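You operate a simulated robot arm through the tools that you are given. There is no shell and no other tool. Be economical: measure what you need, move in short steps, check, and stop when the job is done.

Carry out the task below with a simulated robot arm. There is one attempt and no reset: what you move stays moved.

TASK
Take the silver sprung clamp and put it on top of the white flat carton on the top of the work bench.
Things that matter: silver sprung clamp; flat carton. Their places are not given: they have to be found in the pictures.

It is judged by the outcome, as a careful person would: the job done as asked, and still so three seconds after it is handed in. It fails if anything else is knocked over, pushed out of place, dropped, spilled or broken.

THE ROBOT
A 7-joint arm with a two-finger parallel gripper, fixed in place. Base frame: the origin is at the foot of the arm, x ahead of it, y to its left, z up; the work surface is at about z = 0. Lengths are in mm, angles in degrees, forces in N, time in s.
With the tool pointing down near the work surface it reaches from about 220 to 580 mm from the base axis. Its first joint turns from -66.0 to 66.0 degrees. Payload 2.5 kg.
Tool frame: the origin (TCP) lies between the finger pads and is the grasp point; the fingertips stand 23 mm ahead of it; z points along the fingers, y is the line along which they close. The gripper opens to 94 mm. The fingers are 38 mm wide and 10 mm thick; the gripper's body (54 by 96 mm) begins 39 mm behind the TCP.
Orientation is told as [roll, pitch, yaw] about the base's x, y, z axes, in that order, counted from this pose: with the fingers straight down and closing along the base's y, the tool's x points along the base's -x, its y along +y and its z along -z.

THE INTERFACE
- The arm moves only by the tool send_rows. Its argument "rows" is a list of rows, each an object of numbers (a shift or turn left out is 0, a gripper value left out holds the last): "rx", "ry", "rz": the turn, a rotation vector about the tool's x, y, z in degrees; "dx", "dy", "dz": the shift along the tool's x, y, z in mm; "fingers": the finger opening in mm, from 0 to 94. In form: [{"rx": .., "ry": .., "rz": .., "dx": .., "dy": .., "dz": .., "fingers": ..}, ...]. A call has 1 to 12 rows; each row is the pose to reach, as a shift and turn from the pose commanded when the call began, along the tool's axes at that moment. A row lasts 0.2 s, in which the tool goes at most 50 mm and 8.6 degrees; a call with a longer step from one row to the next is refused whole, and so is a gripper value outside its range. A pose out of reach is approached as far as the arm can. The call stops where the force on the tool passes 40 N (or 10 N more than at its start, if that is more) or the arm is blocked; 0.2 s more then pass. The fingers move at their own pace (about 108 mm/s each) and stop on an object; they squeeze with about 33 N. The grip force told is the motor's: it shows also when the fingers shut on nothing. Time passes only in rows, and 0.2 s behind the last, so rows that repeat a pose let the fingers close. It gives the time, the measured TCP pose, the force on the tool (base axes), the opening and the grip force at its end, in the units of the frame above (readings bear some noise).
- Cameras (640 x 400 px; columns grow to the right, rows downward): "scene" is fixed at [106.9, -413.5, 542.9]; the picture's right is [0.76, -0.65, 0.00], its down [-0.43, -0.51, -0.75] and it looks along [0.48, 0.57, -0.66] (base axes); focal length 248 px, centre (320, 200). "wrist" rides on the gripper at [-39, 0, -44] in the tool frame; the picture's right is [0.00, -1.00, 0.00], its down [0.97, 0.00, -0.24] and it looks along [0.24, 0.00, 0.97] (tool axes); focal length 218 px, centre (320, 200).
- camera(camera): a new picture of that camera. No time passes.
- point_at(camera, pixels): there is no depth. For up to 12 entries [column, row, z] of the newest picture of that camera ("zoom" is the newest enlarged one), the place [x, y] in the base frame at which the ray of that pixel passes the height z, good to about 2 mm, but the place of the scene camera against the robot may be out by one fixed shift of up to 25 mm in any direction. No time passes.
- enlarge(camera, box): a new picture of the part [left, top, right, bottom] of that camera's present view, enlarged. No time passes.
- job_done(): hands the job in; it is judged then, once.

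Work in short steps. Measure before you move; look again where a grasp or a placing could have gone wrong, and mend it. You have 60 turns and 30 pictures in all, the two below and enlarged ones among them. Open the gripper and draw the arm clear of the work before you hand the job in, unless the task says otherwise; then end with one line.

The tools are called by a JSON object that holds its "api" and its "payload". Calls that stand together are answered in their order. send_rows: Moves the arm, as the interface text tells. Its arguments: {"type":"object","properties":{"rows":{"type":"array","items":{"type":"object","properties":{"rx":{"type":"number"},"ry":{"type":"number"},"rz":{"type":"number"},"dx":{"type":"number"},"dy":{"type":"number"},"dz":{"type":"number"},"fingers":{"type":"number"}}}}},"required":["rows"]} The other tools are called the same way: camera (camera) takes a picture; point_at (camera, pixels) gives the place at which the rays of pixels pass given heights; enlarge (camera, box) takes an enlarged picture of a part of a camera's view; job_done () hands the job in.

At the start:

```text
clock: 0.0
eef_pos: [313.8, 97.6, 266.5]
orientation: [-0.1, 0.0, 0.0]
ft_force: [-0.1, 0.4, 0.4]
gripper_width: 94.1
grasp_force: 0.0
```

scene: 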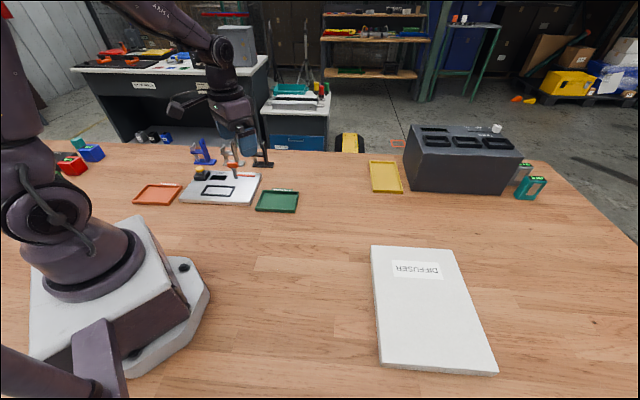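
wrist: 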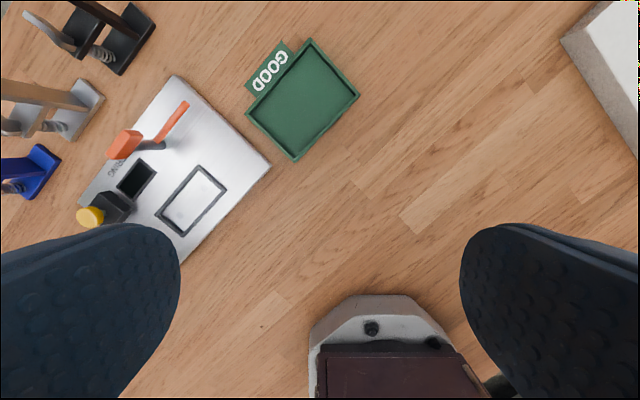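

The clamps (blue, silver, black) stand around (200-265,155) in the scene picture, the carton at (430,310). I enlarge both to see them.

{"api": "enlarge", "payload": {"camera": "scene", "box": [170, 120, 300, 210]}}

{"api": "enlarge", "payload": {"camera": "wrist", "box": [0, 0, 200, 220]}}

{"api": "point_at", "payload": {"camera": "scene", "pixels": [[371, 247, 20], [452, 250, 20], [497, 372, 20], [380, 365, 20]]}}

```text
4.44 times, centred on (235, 165) of scene
```

zoom: 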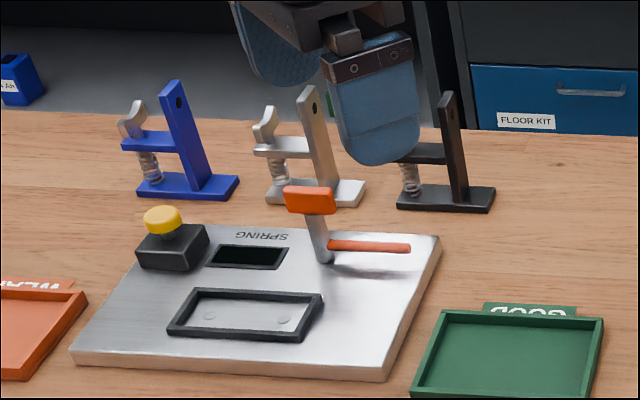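

```text
1.82 times, centred on (100, 110) of wrist
```

zoom: 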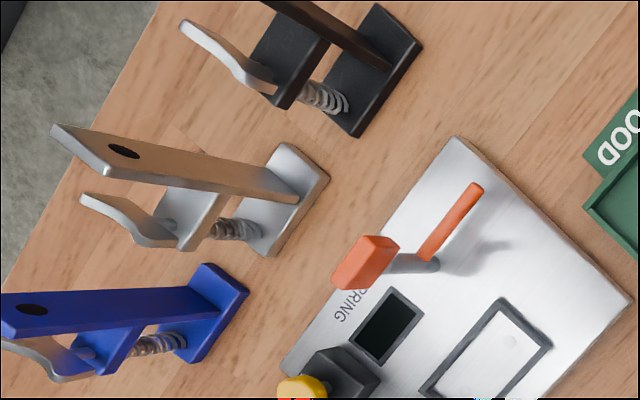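

```text
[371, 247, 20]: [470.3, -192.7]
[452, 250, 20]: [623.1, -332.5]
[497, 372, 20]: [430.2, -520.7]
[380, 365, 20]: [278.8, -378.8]
```

The silver clamp is the middle one, on a base plate with an upright post. I measure it in the wrist zoom.

{"api": "point_at", "payload": {"camera": "zoom", "pixels": [[288, 143, 8], [328, 178, 8], [272, 255, 8], [215, 235, 8], [52, 126, 80], [85, 160, 80], [125, 152, 70], [290, 200, 8], [205, 275, 8], [370, 130, 8]]}}

{"api": "point_at", "payload": {"camera": "scene", "pixels": [[225, 172, 0], [233, 173, 0], [243, 171, 0], [244, 166, 5], [232, 143, 60], [232, 143, 80], [226, 160, 0], [371, 255, 0]]}}

```text
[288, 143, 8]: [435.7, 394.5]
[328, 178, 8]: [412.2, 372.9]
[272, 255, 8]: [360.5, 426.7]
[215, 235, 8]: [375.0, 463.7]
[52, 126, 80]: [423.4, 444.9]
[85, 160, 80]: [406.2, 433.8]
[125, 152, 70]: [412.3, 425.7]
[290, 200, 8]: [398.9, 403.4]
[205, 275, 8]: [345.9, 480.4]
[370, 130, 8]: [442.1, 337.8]
```

```text
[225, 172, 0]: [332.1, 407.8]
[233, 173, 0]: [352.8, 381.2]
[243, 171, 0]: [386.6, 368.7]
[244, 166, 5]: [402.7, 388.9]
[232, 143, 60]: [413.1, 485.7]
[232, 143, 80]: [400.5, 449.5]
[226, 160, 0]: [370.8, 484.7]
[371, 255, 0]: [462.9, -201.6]
```

The silver clamp's base is about (398,411), its long axis near (-0.7,0.7). I turn the tool 45° so that the fingers close across it, and go above it to look down, staying high.

{"api": "send_rows", "payload": {"rows": [{"rz": 6, "dx": -10, "dy": 40}, {"rz": 12, "dx": -20, "dy": 80}, {"rz": 18, "dx": -30, "dy": 120}, {"rz": 24, "dx": -42, "dy": 160}, {"rz": 30, "dx": -54, "dy": 200}, {"rz": 36, "dx": -64, "dy": 240}, {"rz": 42, "dx": -74, "dy": 275}, {"rz": 45, "dx": -80, "dy": 300}, {"rz": 45, "dx": -80, "dy": 300}]}}

{"api": "camera", "payload": {"camera": "wrist"}}

{"api": "camera", "payload": {"camera": "scene"}}

```text
clock: 2.0
eef_pos: [392.8, 395.3, 265.9]
orientation: [0.0, 0.0, -45.1]
ft_force: [0.2, 0.0, -0.2]
gripper_width: 94.0
grasp_force: 0.1
```

```text
25 pictures are left
```

wrist: 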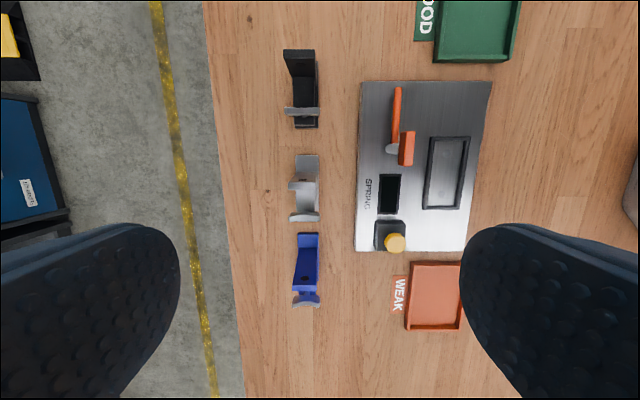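

```text
24 pictures are left
```

scene: 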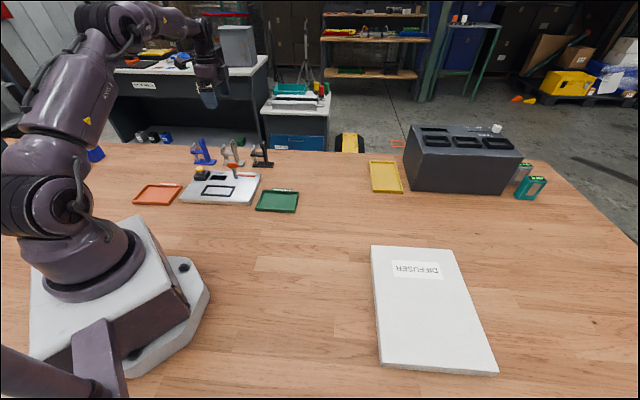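

The silver clamp is at about (305,188), nicely aligned with the tool. I enlarge it.

{"api": "enlarge", "payload": {"camera": "wrist", "box": [240, 140, 368, 220]}}

{"api": "enlarge", "payload": {"camera": "scene", "box": [184, 130, 280, 190]}}

```text
5.00 times, centred on (304, 180) of wrist
```

zoom: 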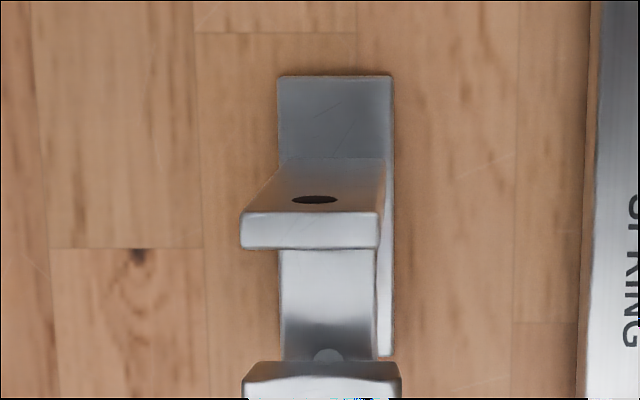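

```text
6.67 times, centred on (232, 160) of scene
```

zoom: 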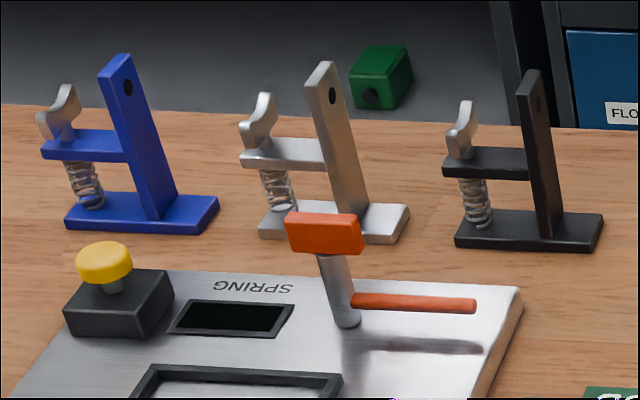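

I measure the plate (z≈8) and post's foot and top at trial heights.

{"api": "point_at", "payload": {"camera": "wrist", "pixels": [[295.6, 155.4, 8], [319, 155.4, 8], [318.6, 211, 8], [296, 172, 8], [318.6, 172, 8], [288, 182.4, 70], [316, 182.4, 70], [288, 182.4, 90], [316, 182.4, 90], [316, 189.6, 80], [289, 217, 60], [320, 217, 60]]}}

{"api": "point_at", "payload": {"camera": "zoom", "pixels": [[345, 242, 0], [410, 207, 8], [335, 235, 8], [325, 62, 70], [325, 62, 80], [325, 62, 90], [325, 62, 100], [353, 222, 8]]}}

```text
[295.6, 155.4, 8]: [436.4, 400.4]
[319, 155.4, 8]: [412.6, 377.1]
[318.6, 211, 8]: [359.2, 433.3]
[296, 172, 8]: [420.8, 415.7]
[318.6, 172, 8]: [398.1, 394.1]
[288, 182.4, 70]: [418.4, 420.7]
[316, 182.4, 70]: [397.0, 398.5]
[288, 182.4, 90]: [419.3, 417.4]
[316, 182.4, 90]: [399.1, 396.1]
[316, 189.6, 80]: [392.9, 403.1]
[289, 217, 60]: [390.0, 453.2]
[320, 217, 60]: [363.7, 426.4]
```

```text
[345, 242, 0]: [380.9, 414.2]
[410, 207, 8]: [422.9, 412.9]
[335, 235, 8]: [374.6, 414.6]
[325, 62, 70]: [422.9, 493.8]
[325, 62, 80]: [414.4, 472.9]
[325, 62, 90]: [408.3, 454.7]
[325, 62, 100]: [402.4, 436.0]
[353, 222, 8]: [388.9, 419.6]
```

The post is about 28 wide and 100 tall, centred near (407,408), with the knob about 39 mm away. I move over the post and descend partway (finger tips still above it), then check.

{"api": "send_rows", "payload": {"rows": [{"dx": -1, "dy": 19, "dz": 20, "fingers": 70}, {"dx": -1, "dy": 19, "dz": 60}, {"dx": -1, "dy": 19, "dz": 100}, {"dx": -1, "dy": 19, "dz": 126}, {"dx": -1, "dy": 19, "dz": 126}]}}

{"api": "camera", "payload": {"camera": "wrist"}}

{"api": "enlarge", "payload": {"camera": "scene", "box": [168, 110, 296, 190]}}

```text
clock: 3.2
eef_pos: [405.7, 408.9, 142.2]
orientation: [0.0, 0.1, -44.9]
ft_force: [-0.4, 0.9, -0.3]
gripper_width: 70.2
grasp_force: 0.0
```

```text
21 pictures are left
```

wrist: 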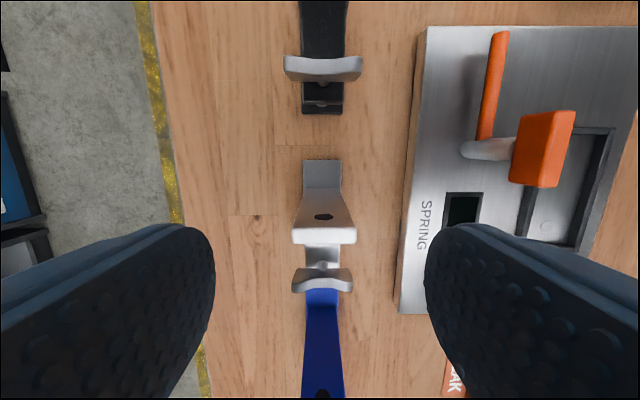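

```text
5.00 times, centred on (232, 150) of scene
```

zoom: 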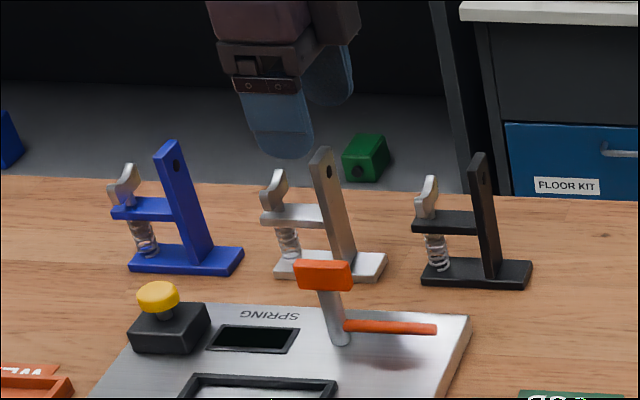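

Well lined up. I check the post's top and the orange lever's place.

{"api": "point_at", "payload": {"camera": "wrist", "pixels": [[292, 229, 90], [355, 229, 90], [355, 243, 90], [292, 229, 105], [355, 229, 105], [355, 243, 105], [303, 188, 8], [342, 188, 8], [515, 180, 70], [515, 180, 40], [322, 290, 80], [322, 270, 80]]}}

```text
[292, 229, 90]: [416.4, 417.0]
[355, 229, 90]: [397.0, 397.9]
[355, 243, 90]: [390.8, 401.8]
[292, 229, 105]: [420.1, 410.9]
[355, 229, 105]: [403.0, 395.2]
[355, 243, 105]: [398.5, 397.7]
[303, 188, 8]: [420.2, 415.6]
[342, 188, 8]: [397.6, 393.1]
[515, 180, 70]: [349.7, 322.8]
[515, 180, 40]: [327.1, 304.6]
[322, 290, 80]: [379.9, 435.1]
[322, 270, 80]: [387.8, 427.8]
```

The post's centre is about (405,409), matching the TCP; lever is ~100 mm away. I descend to z≈70.

{"api": "send_rows", "payload": {"rows": [{"dz": 25}, {"dz": 50}, {"dz": 70}, {"dz": 70}]}}

{"api": "enlarge", "payload": {"camera": "scene", "box": [168, 110, 296, 190]}}

```text
clock: 4.2
eef_pos: [407.9, 409.6, 71.2]
orientation: [-0.1, 0.1, -44.9]
ft_force: [-0.3, 0.6, -0.2]
gripper_width: 70.2
grasp_force: 0.0
```

```text
5.00 times, centred on (232, 150) of scene
```

zoom: 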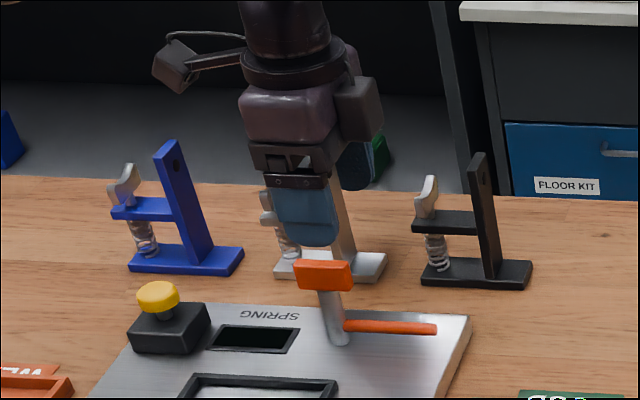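

The fingers straddle the post; I close them.

{"api": "send_rows", "payload": {"rows": [{"dz": 70, "fingers": 40}, {"fingers": 20}, {"fingers": 10}, {"fingers": 10}]}}

```text
refused: row 1 steps farther than a row can; nothing moved
```

{"api": "send_rows", "payload": {"rows": [{"fingers": 40}, {"fingers": 20}, {"fingers": 10}, {"fingers": 10}]}}

```text
clock: 5.2
eef_pos: [406.5, 408.0, 70.9]
orientation: [0.0, 0.0, -45.0]
ft_force: [-0.4, -0.5, 0.0]
gripper_width: 27.6
grasp_force: 33.0
```

Held at 27.6 mm. I lift slowly and check.

{"api": "send_rows", "payload": {"rows": [{"dz": -10}, {"dz": -30}, {"dz": -60}, {"dz": -95}, {"dz": -130}, {"dz": -150}, {"dz": -150}]}}

{"api": "camera", "payload": {"camera": "wrist"}}

{"api": "enlarge", "payload": {"camera": "scene", "box": [152, 80, 312, 180]}}

```text
clock: 6.8
eef_pos: [407.5, 408.9, 220.9]
orientation: [-0.1, -0.1, -44.9]
ft_force: [-0.2, 0.6, -2.5]
gripper_width: 27.6
grasp_force: 33.2
```

```text
18 pictures are left
```

wrist: 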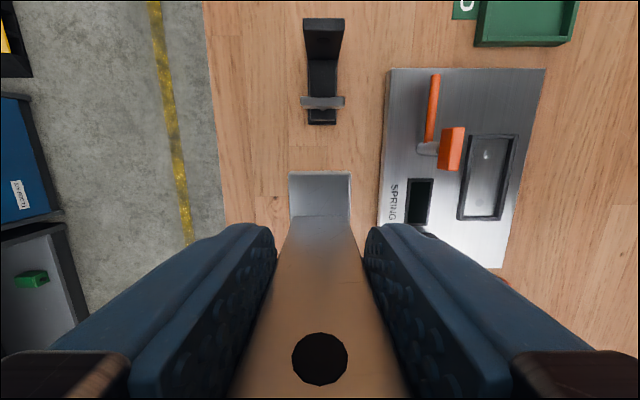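

```text
4.00 times, centred on (232, 130) of scene
```

zoom: 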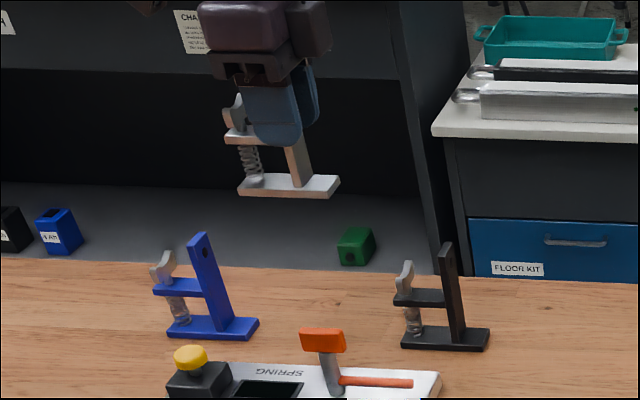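

Held upright, neighbours untouched. I carry it at constant yaw and height toward the carton, half way first.

{"api": "send_rows", "payload": {"rows": [{"dx": -13, "dy": -13}, {"dx": -40, "dy": -39}, {"dx": -67, "dy": -65}, {"dx": -94, "dy": -91}, {"dx": -121, "dy": -117}, {"dx": -148, "dy": -143}, {"dx": -175, "dy": -169}, {"dx": -202, "dy": -195}, {"dx": -229, "dy": -221}, {"dx": -256, "dy": -247}, {"dx": -273, "dy": -264}, {"dx": -273, "dy": -264}]}}

{"api": "camera", "payload": {"camera": "wrist"}}

{"api": "camera", "payload": {"camera": "scene"}}

```text
clock: 9.4
eef_pos: [413.0, 29.8, 222.1]
orientation: [0.0, 0.0, -45.1]
ft_force: [-0.4, -0.2, -1.8]
gripper_width: 27.6
grasp_force: 32.7
```

```text
16 pictures are left
```

wrist: 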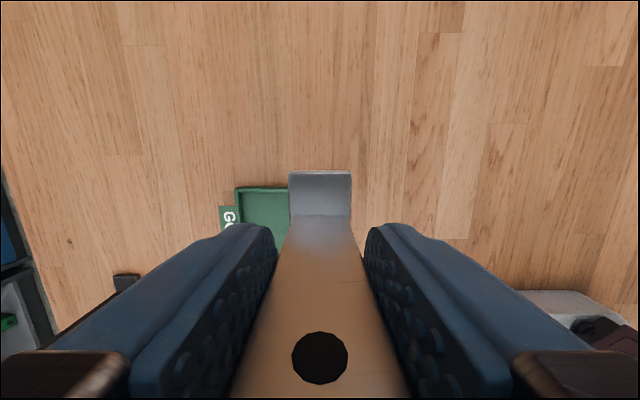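

```text
15 pictures are left
```

scene: 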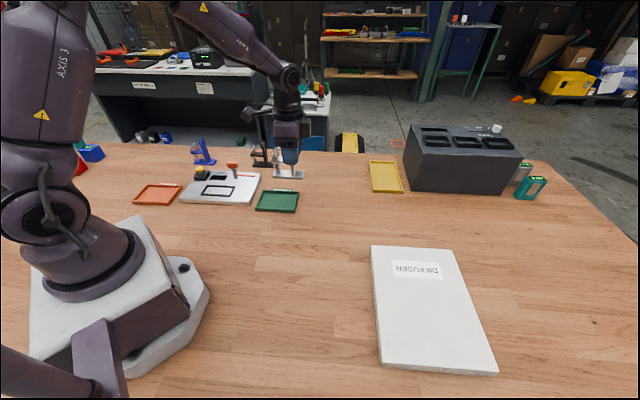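

All good. Second half of the carry, to about (420,-345), still high.

{"api": "send_rows", "payload": {"rows": [{"dx": -13, "dy": -13}, {"dx": -40, "dy": -38}, {"dx": -67, "dy": -64}, {"dx": -94, "dy": -90}, {"dx": -121, "dy": -116}, {"dx": -148, "dy": -142}, {"dx": -175, "dy": -168}, {"dx": -202, "dy": -194}, {"dx": -229, "dy": -220}, {"dx": -256, "dy": -246}, {"dx": -270, "dy": -260}, {"dx": -270, "dy": -260}]}}

{"api": "camera", "payload": {"camera": "wrist"}}

{"api": "camera", "payload": {"camera": "scene"}}

```text
clock: 12.0
eef_pos: [420.6, -345.4, 221.3]
orientation: [0.0, 0.0, -44.9]
ft_force: [0.4, 0.2, -2.6]
gripper_width: 27.9
grasp_force: 32.4
```

```text
14 pictures are left
```

wrist: 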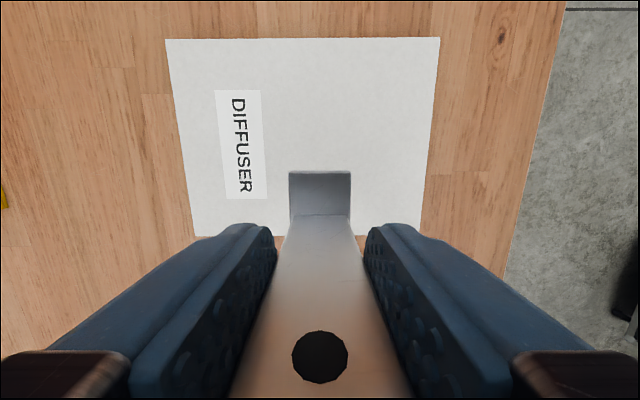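

```text
13 pictures are left
```

scene: 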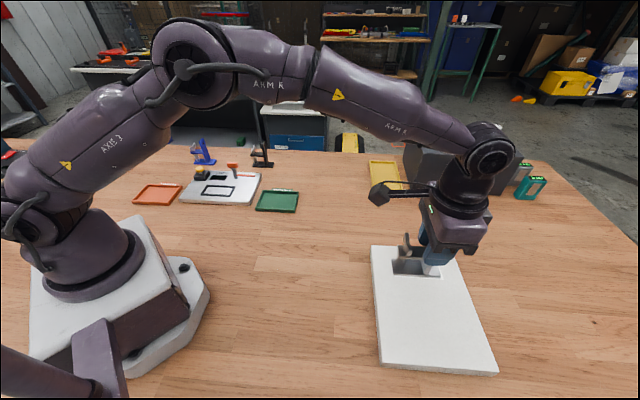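

I locate the carton's corners in the wrist picture.

{"api": "point_at", "payload": {"camera": "wrist", "pixels": [[195, 237, 0], [195, 237, 20], [421, 230, 20], [166, 40, 20], [440, 38, 20], [320, 172, 149], [216, 92, 20], [267, 198, 20]]}}

{"api": "enlarge", "payload": {"camera": "scene", "box": [350, 200, 510, 300]}}

{"api": "enlarge", "payload": {"camera": "scene", "box": [360, 310, 520, 400]}}

```text
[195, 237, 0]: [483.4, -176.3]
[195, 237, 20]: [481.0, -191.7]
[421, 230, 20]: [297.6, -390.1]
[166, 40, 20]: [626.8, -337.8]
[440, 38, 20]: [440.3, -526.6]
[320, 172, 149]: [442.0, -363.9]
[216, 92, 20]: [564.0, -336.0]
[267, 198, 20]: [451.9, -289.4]
```

```text
4.00 times, centred on (430, 250) of scene
```

zoom: 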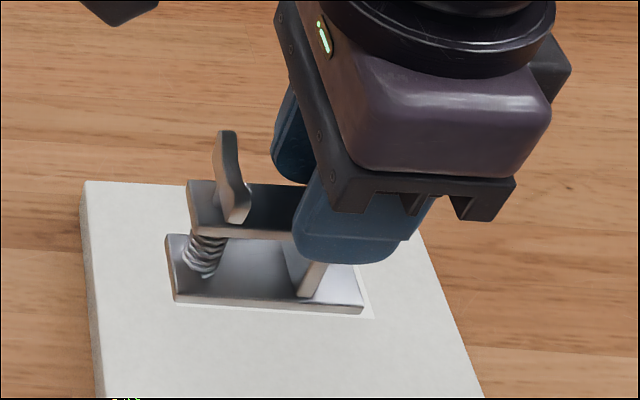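

```text
4.00 times, centred on (440, 355) of scene
```

zoom: 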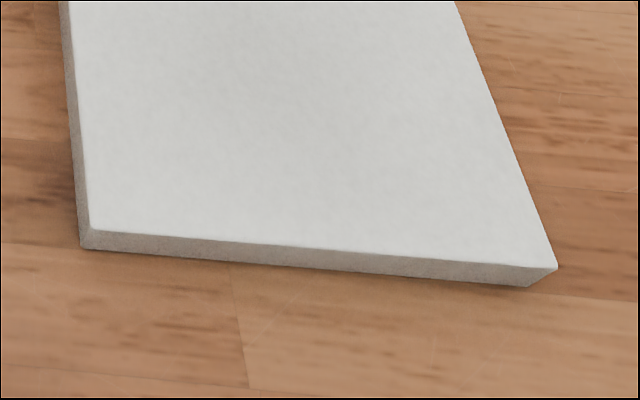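

The clamp's spring end would be too close to the carton's inner edge, so I shift to (418,-387), then lower to about z=105 (clamp bottom ≈34).

{"api": "send_rows", "payload": {"rows": [{"dx": -14, "dy": -16}, {"dx": -27.6, "dy": -31.2}, {"dx": -27.6, "dy": -31.2, "dz": 30}, {"dx": -27.6, "dy": -31.2, "dz": 65}, {"dx": -27.6, "dy": -31.2, "dz": 100}, {"dx": -27.6, "dy": -31.2, "dz": 116}, {"dx": -27.6, "dy": -31.2, "dz": 116}]}}

{"api": "enlarge", "payload": {"camera": "scene", "box": [340, 230, 532, 350]}}

```text
clock: 13.6
eef_pos: [416.9, -386.8, 104.9]
orientation: [0.0, 0.0, -45.0]
ft_force: [0.5, 0.4, -1.9]
gripper_width: 27.7
grasp_force: 33.0
```

```text
3.33 times, centred on (436, 290) of scene
```

zoom: 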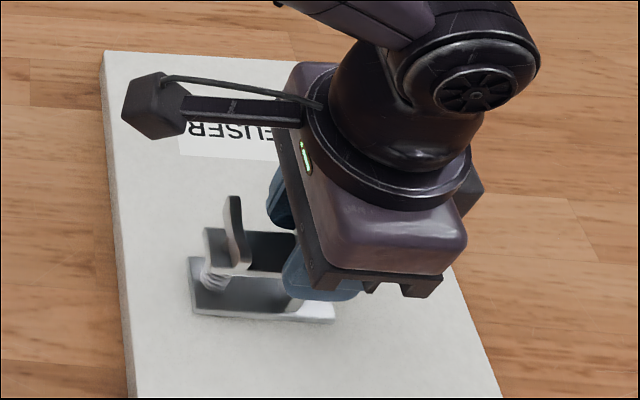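

Well within the carton. I lower in 2 mm steps, watching the force.

{"api": "send_rows", "payload": {"rows": [{"dz": 4}, {"dz": 8}, {"dz": 10}, {"dz": 12}, {"dz": 13}, {"dz": 14}, {"dz": 14}]}}

```text
clock: 15.2
eef_pos: [419.2, -386.9, 93.6]
orientation: [0.1, -0.3, -45.1]
ft_force: [1.1, -1.7, 25.3]
gripper_width: 27.7
grasp_force: 32.7
```

Contact: z held at 93.6 with 25 N upward. I ease off 2 mm and then look.

{"api": "send_rows", "payload": {"rows": [{"dz": -1}, {"dz": -2}, {"dz": -2}]}}

{"api": "enlarge", "payload": {"camera": "scene", "box": [340, 230, 532, 350]}}

```text
clock: 16.0
eef_pos: [417.8, -387.5, 93.7]
orientation: [-0.1, -0.2, -45.0]
ft_force: [4.1, -5.9, 15.2]
gripper_width: 27.9
grasp_force: 33.1
```

```text
3.33 times, centred on (436, 290) of scene
```

zoom: 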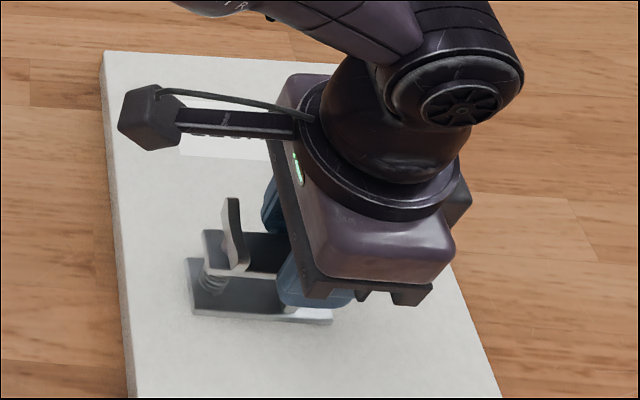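

It rests on the carton. I ease 1 mm more and open slowly.

{"api": "send_rows", "payload": {"rows": [{"dz": -1}, {"dz": -1.5}, {"dz": -1.5, "fingers": 30}, {"dz": -1.5, "fingers": 36}, {"dz": -1.5, "fingers": 50}, {"dz": -1.5, "fingers": 70}, {"dz": -1.5, "fingers": 70}]}}

{"api": "enlarge", "payload": {"camera": "scene", "box": [340, 230, 532, 350]}}

{"api": "camera", "payload": {"camera": "wrist"}}

```text
clock: 17.6
eef_pos: [416.9, -387.0, 94.4]
orientation: [0.0, 0.0, -45.0]
ft_force: [0.6, -0.2, -0.3]
gripper_width: 70.1
grasp_force: 0.0
```

```text
3.33 times, centred on (436, 290) of scene
```

zoom: 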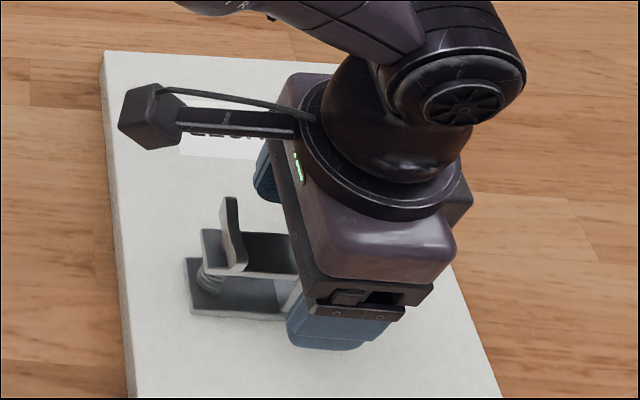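

```text
7 pictures are left
```

wrist: 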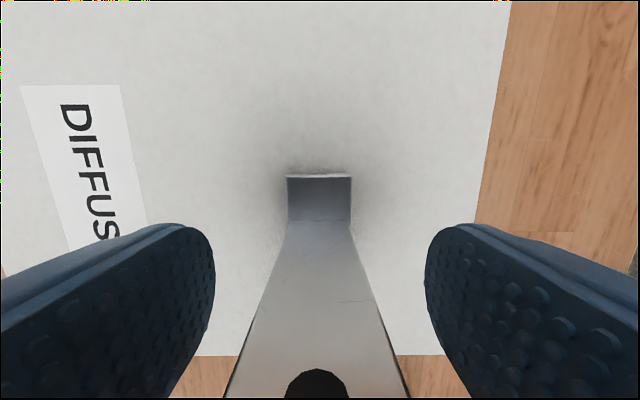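

The clamp stands freely on the carton. I rise straight up and then draw back toward the middle.

{"api": "send_rows", "payload": {"rows": [{"dz": -20}, {"dz": -50}, {"dz": -90}, {"dz": -130}, {"dz": -160}, {"dx": 20, "dy": 20, "dz": -170}, {"dx": 50, "dy": 50, "dz": -170}, {"dx": 80, "dy": 80, "dz": -170}, {"dx": 110, "dy": 110, "dz": -170}, {"dx": 140, "dy": 140, "dz": -170}, {"dx": 170, "dy": 150, "dz": -170}, {"dx": 170, "dy": 150, "dz": -170}]}}

{"api": "camera", "payload": {"camera": "scene"}}

{"api": "enlarge", "payload": {"camera": "scene", "box": [340, 230, 532, 350]}}

```text
clock: 20.2
eef_pos: [403.6, -160.2, 263.2]
orientation: [0.1, 0.0, -45.1]
ft_force: [-0.1, -0.2, 1.4]
gripper_width: 70.1
grasp_force: 0.2
```

```text
6 pictures are left
```

scene: 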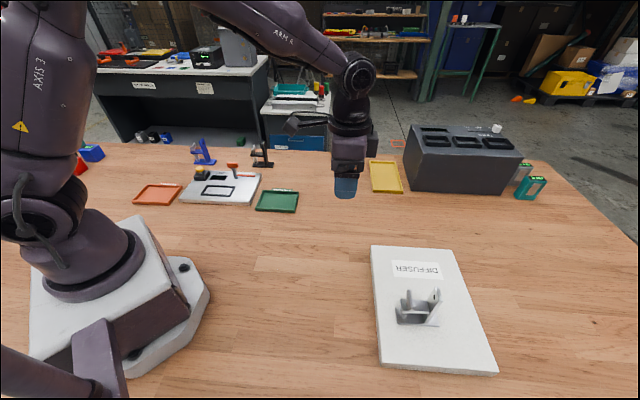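

```text
3.33 times, centred on (436, 290) of scene
```

zoom: 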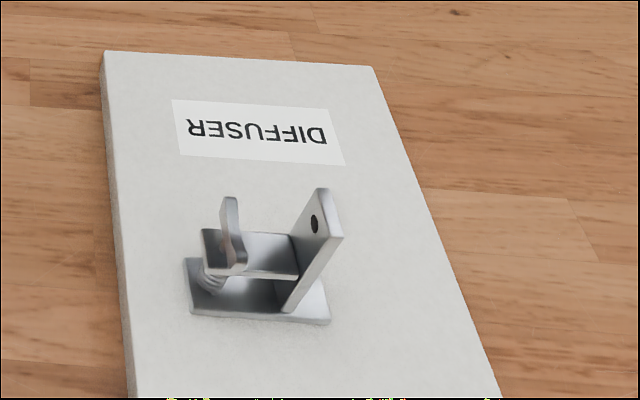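

The clamp stands upright on the carton, the carton has not moved, and the arm is clear.

{"api": "job_done", "payload": {}}

```text
The job is handed in.
```

The silver sprung clamp is standing upright on the white flat carton, with nothing else visibly moved, the gripper open and the arm drawn clear.
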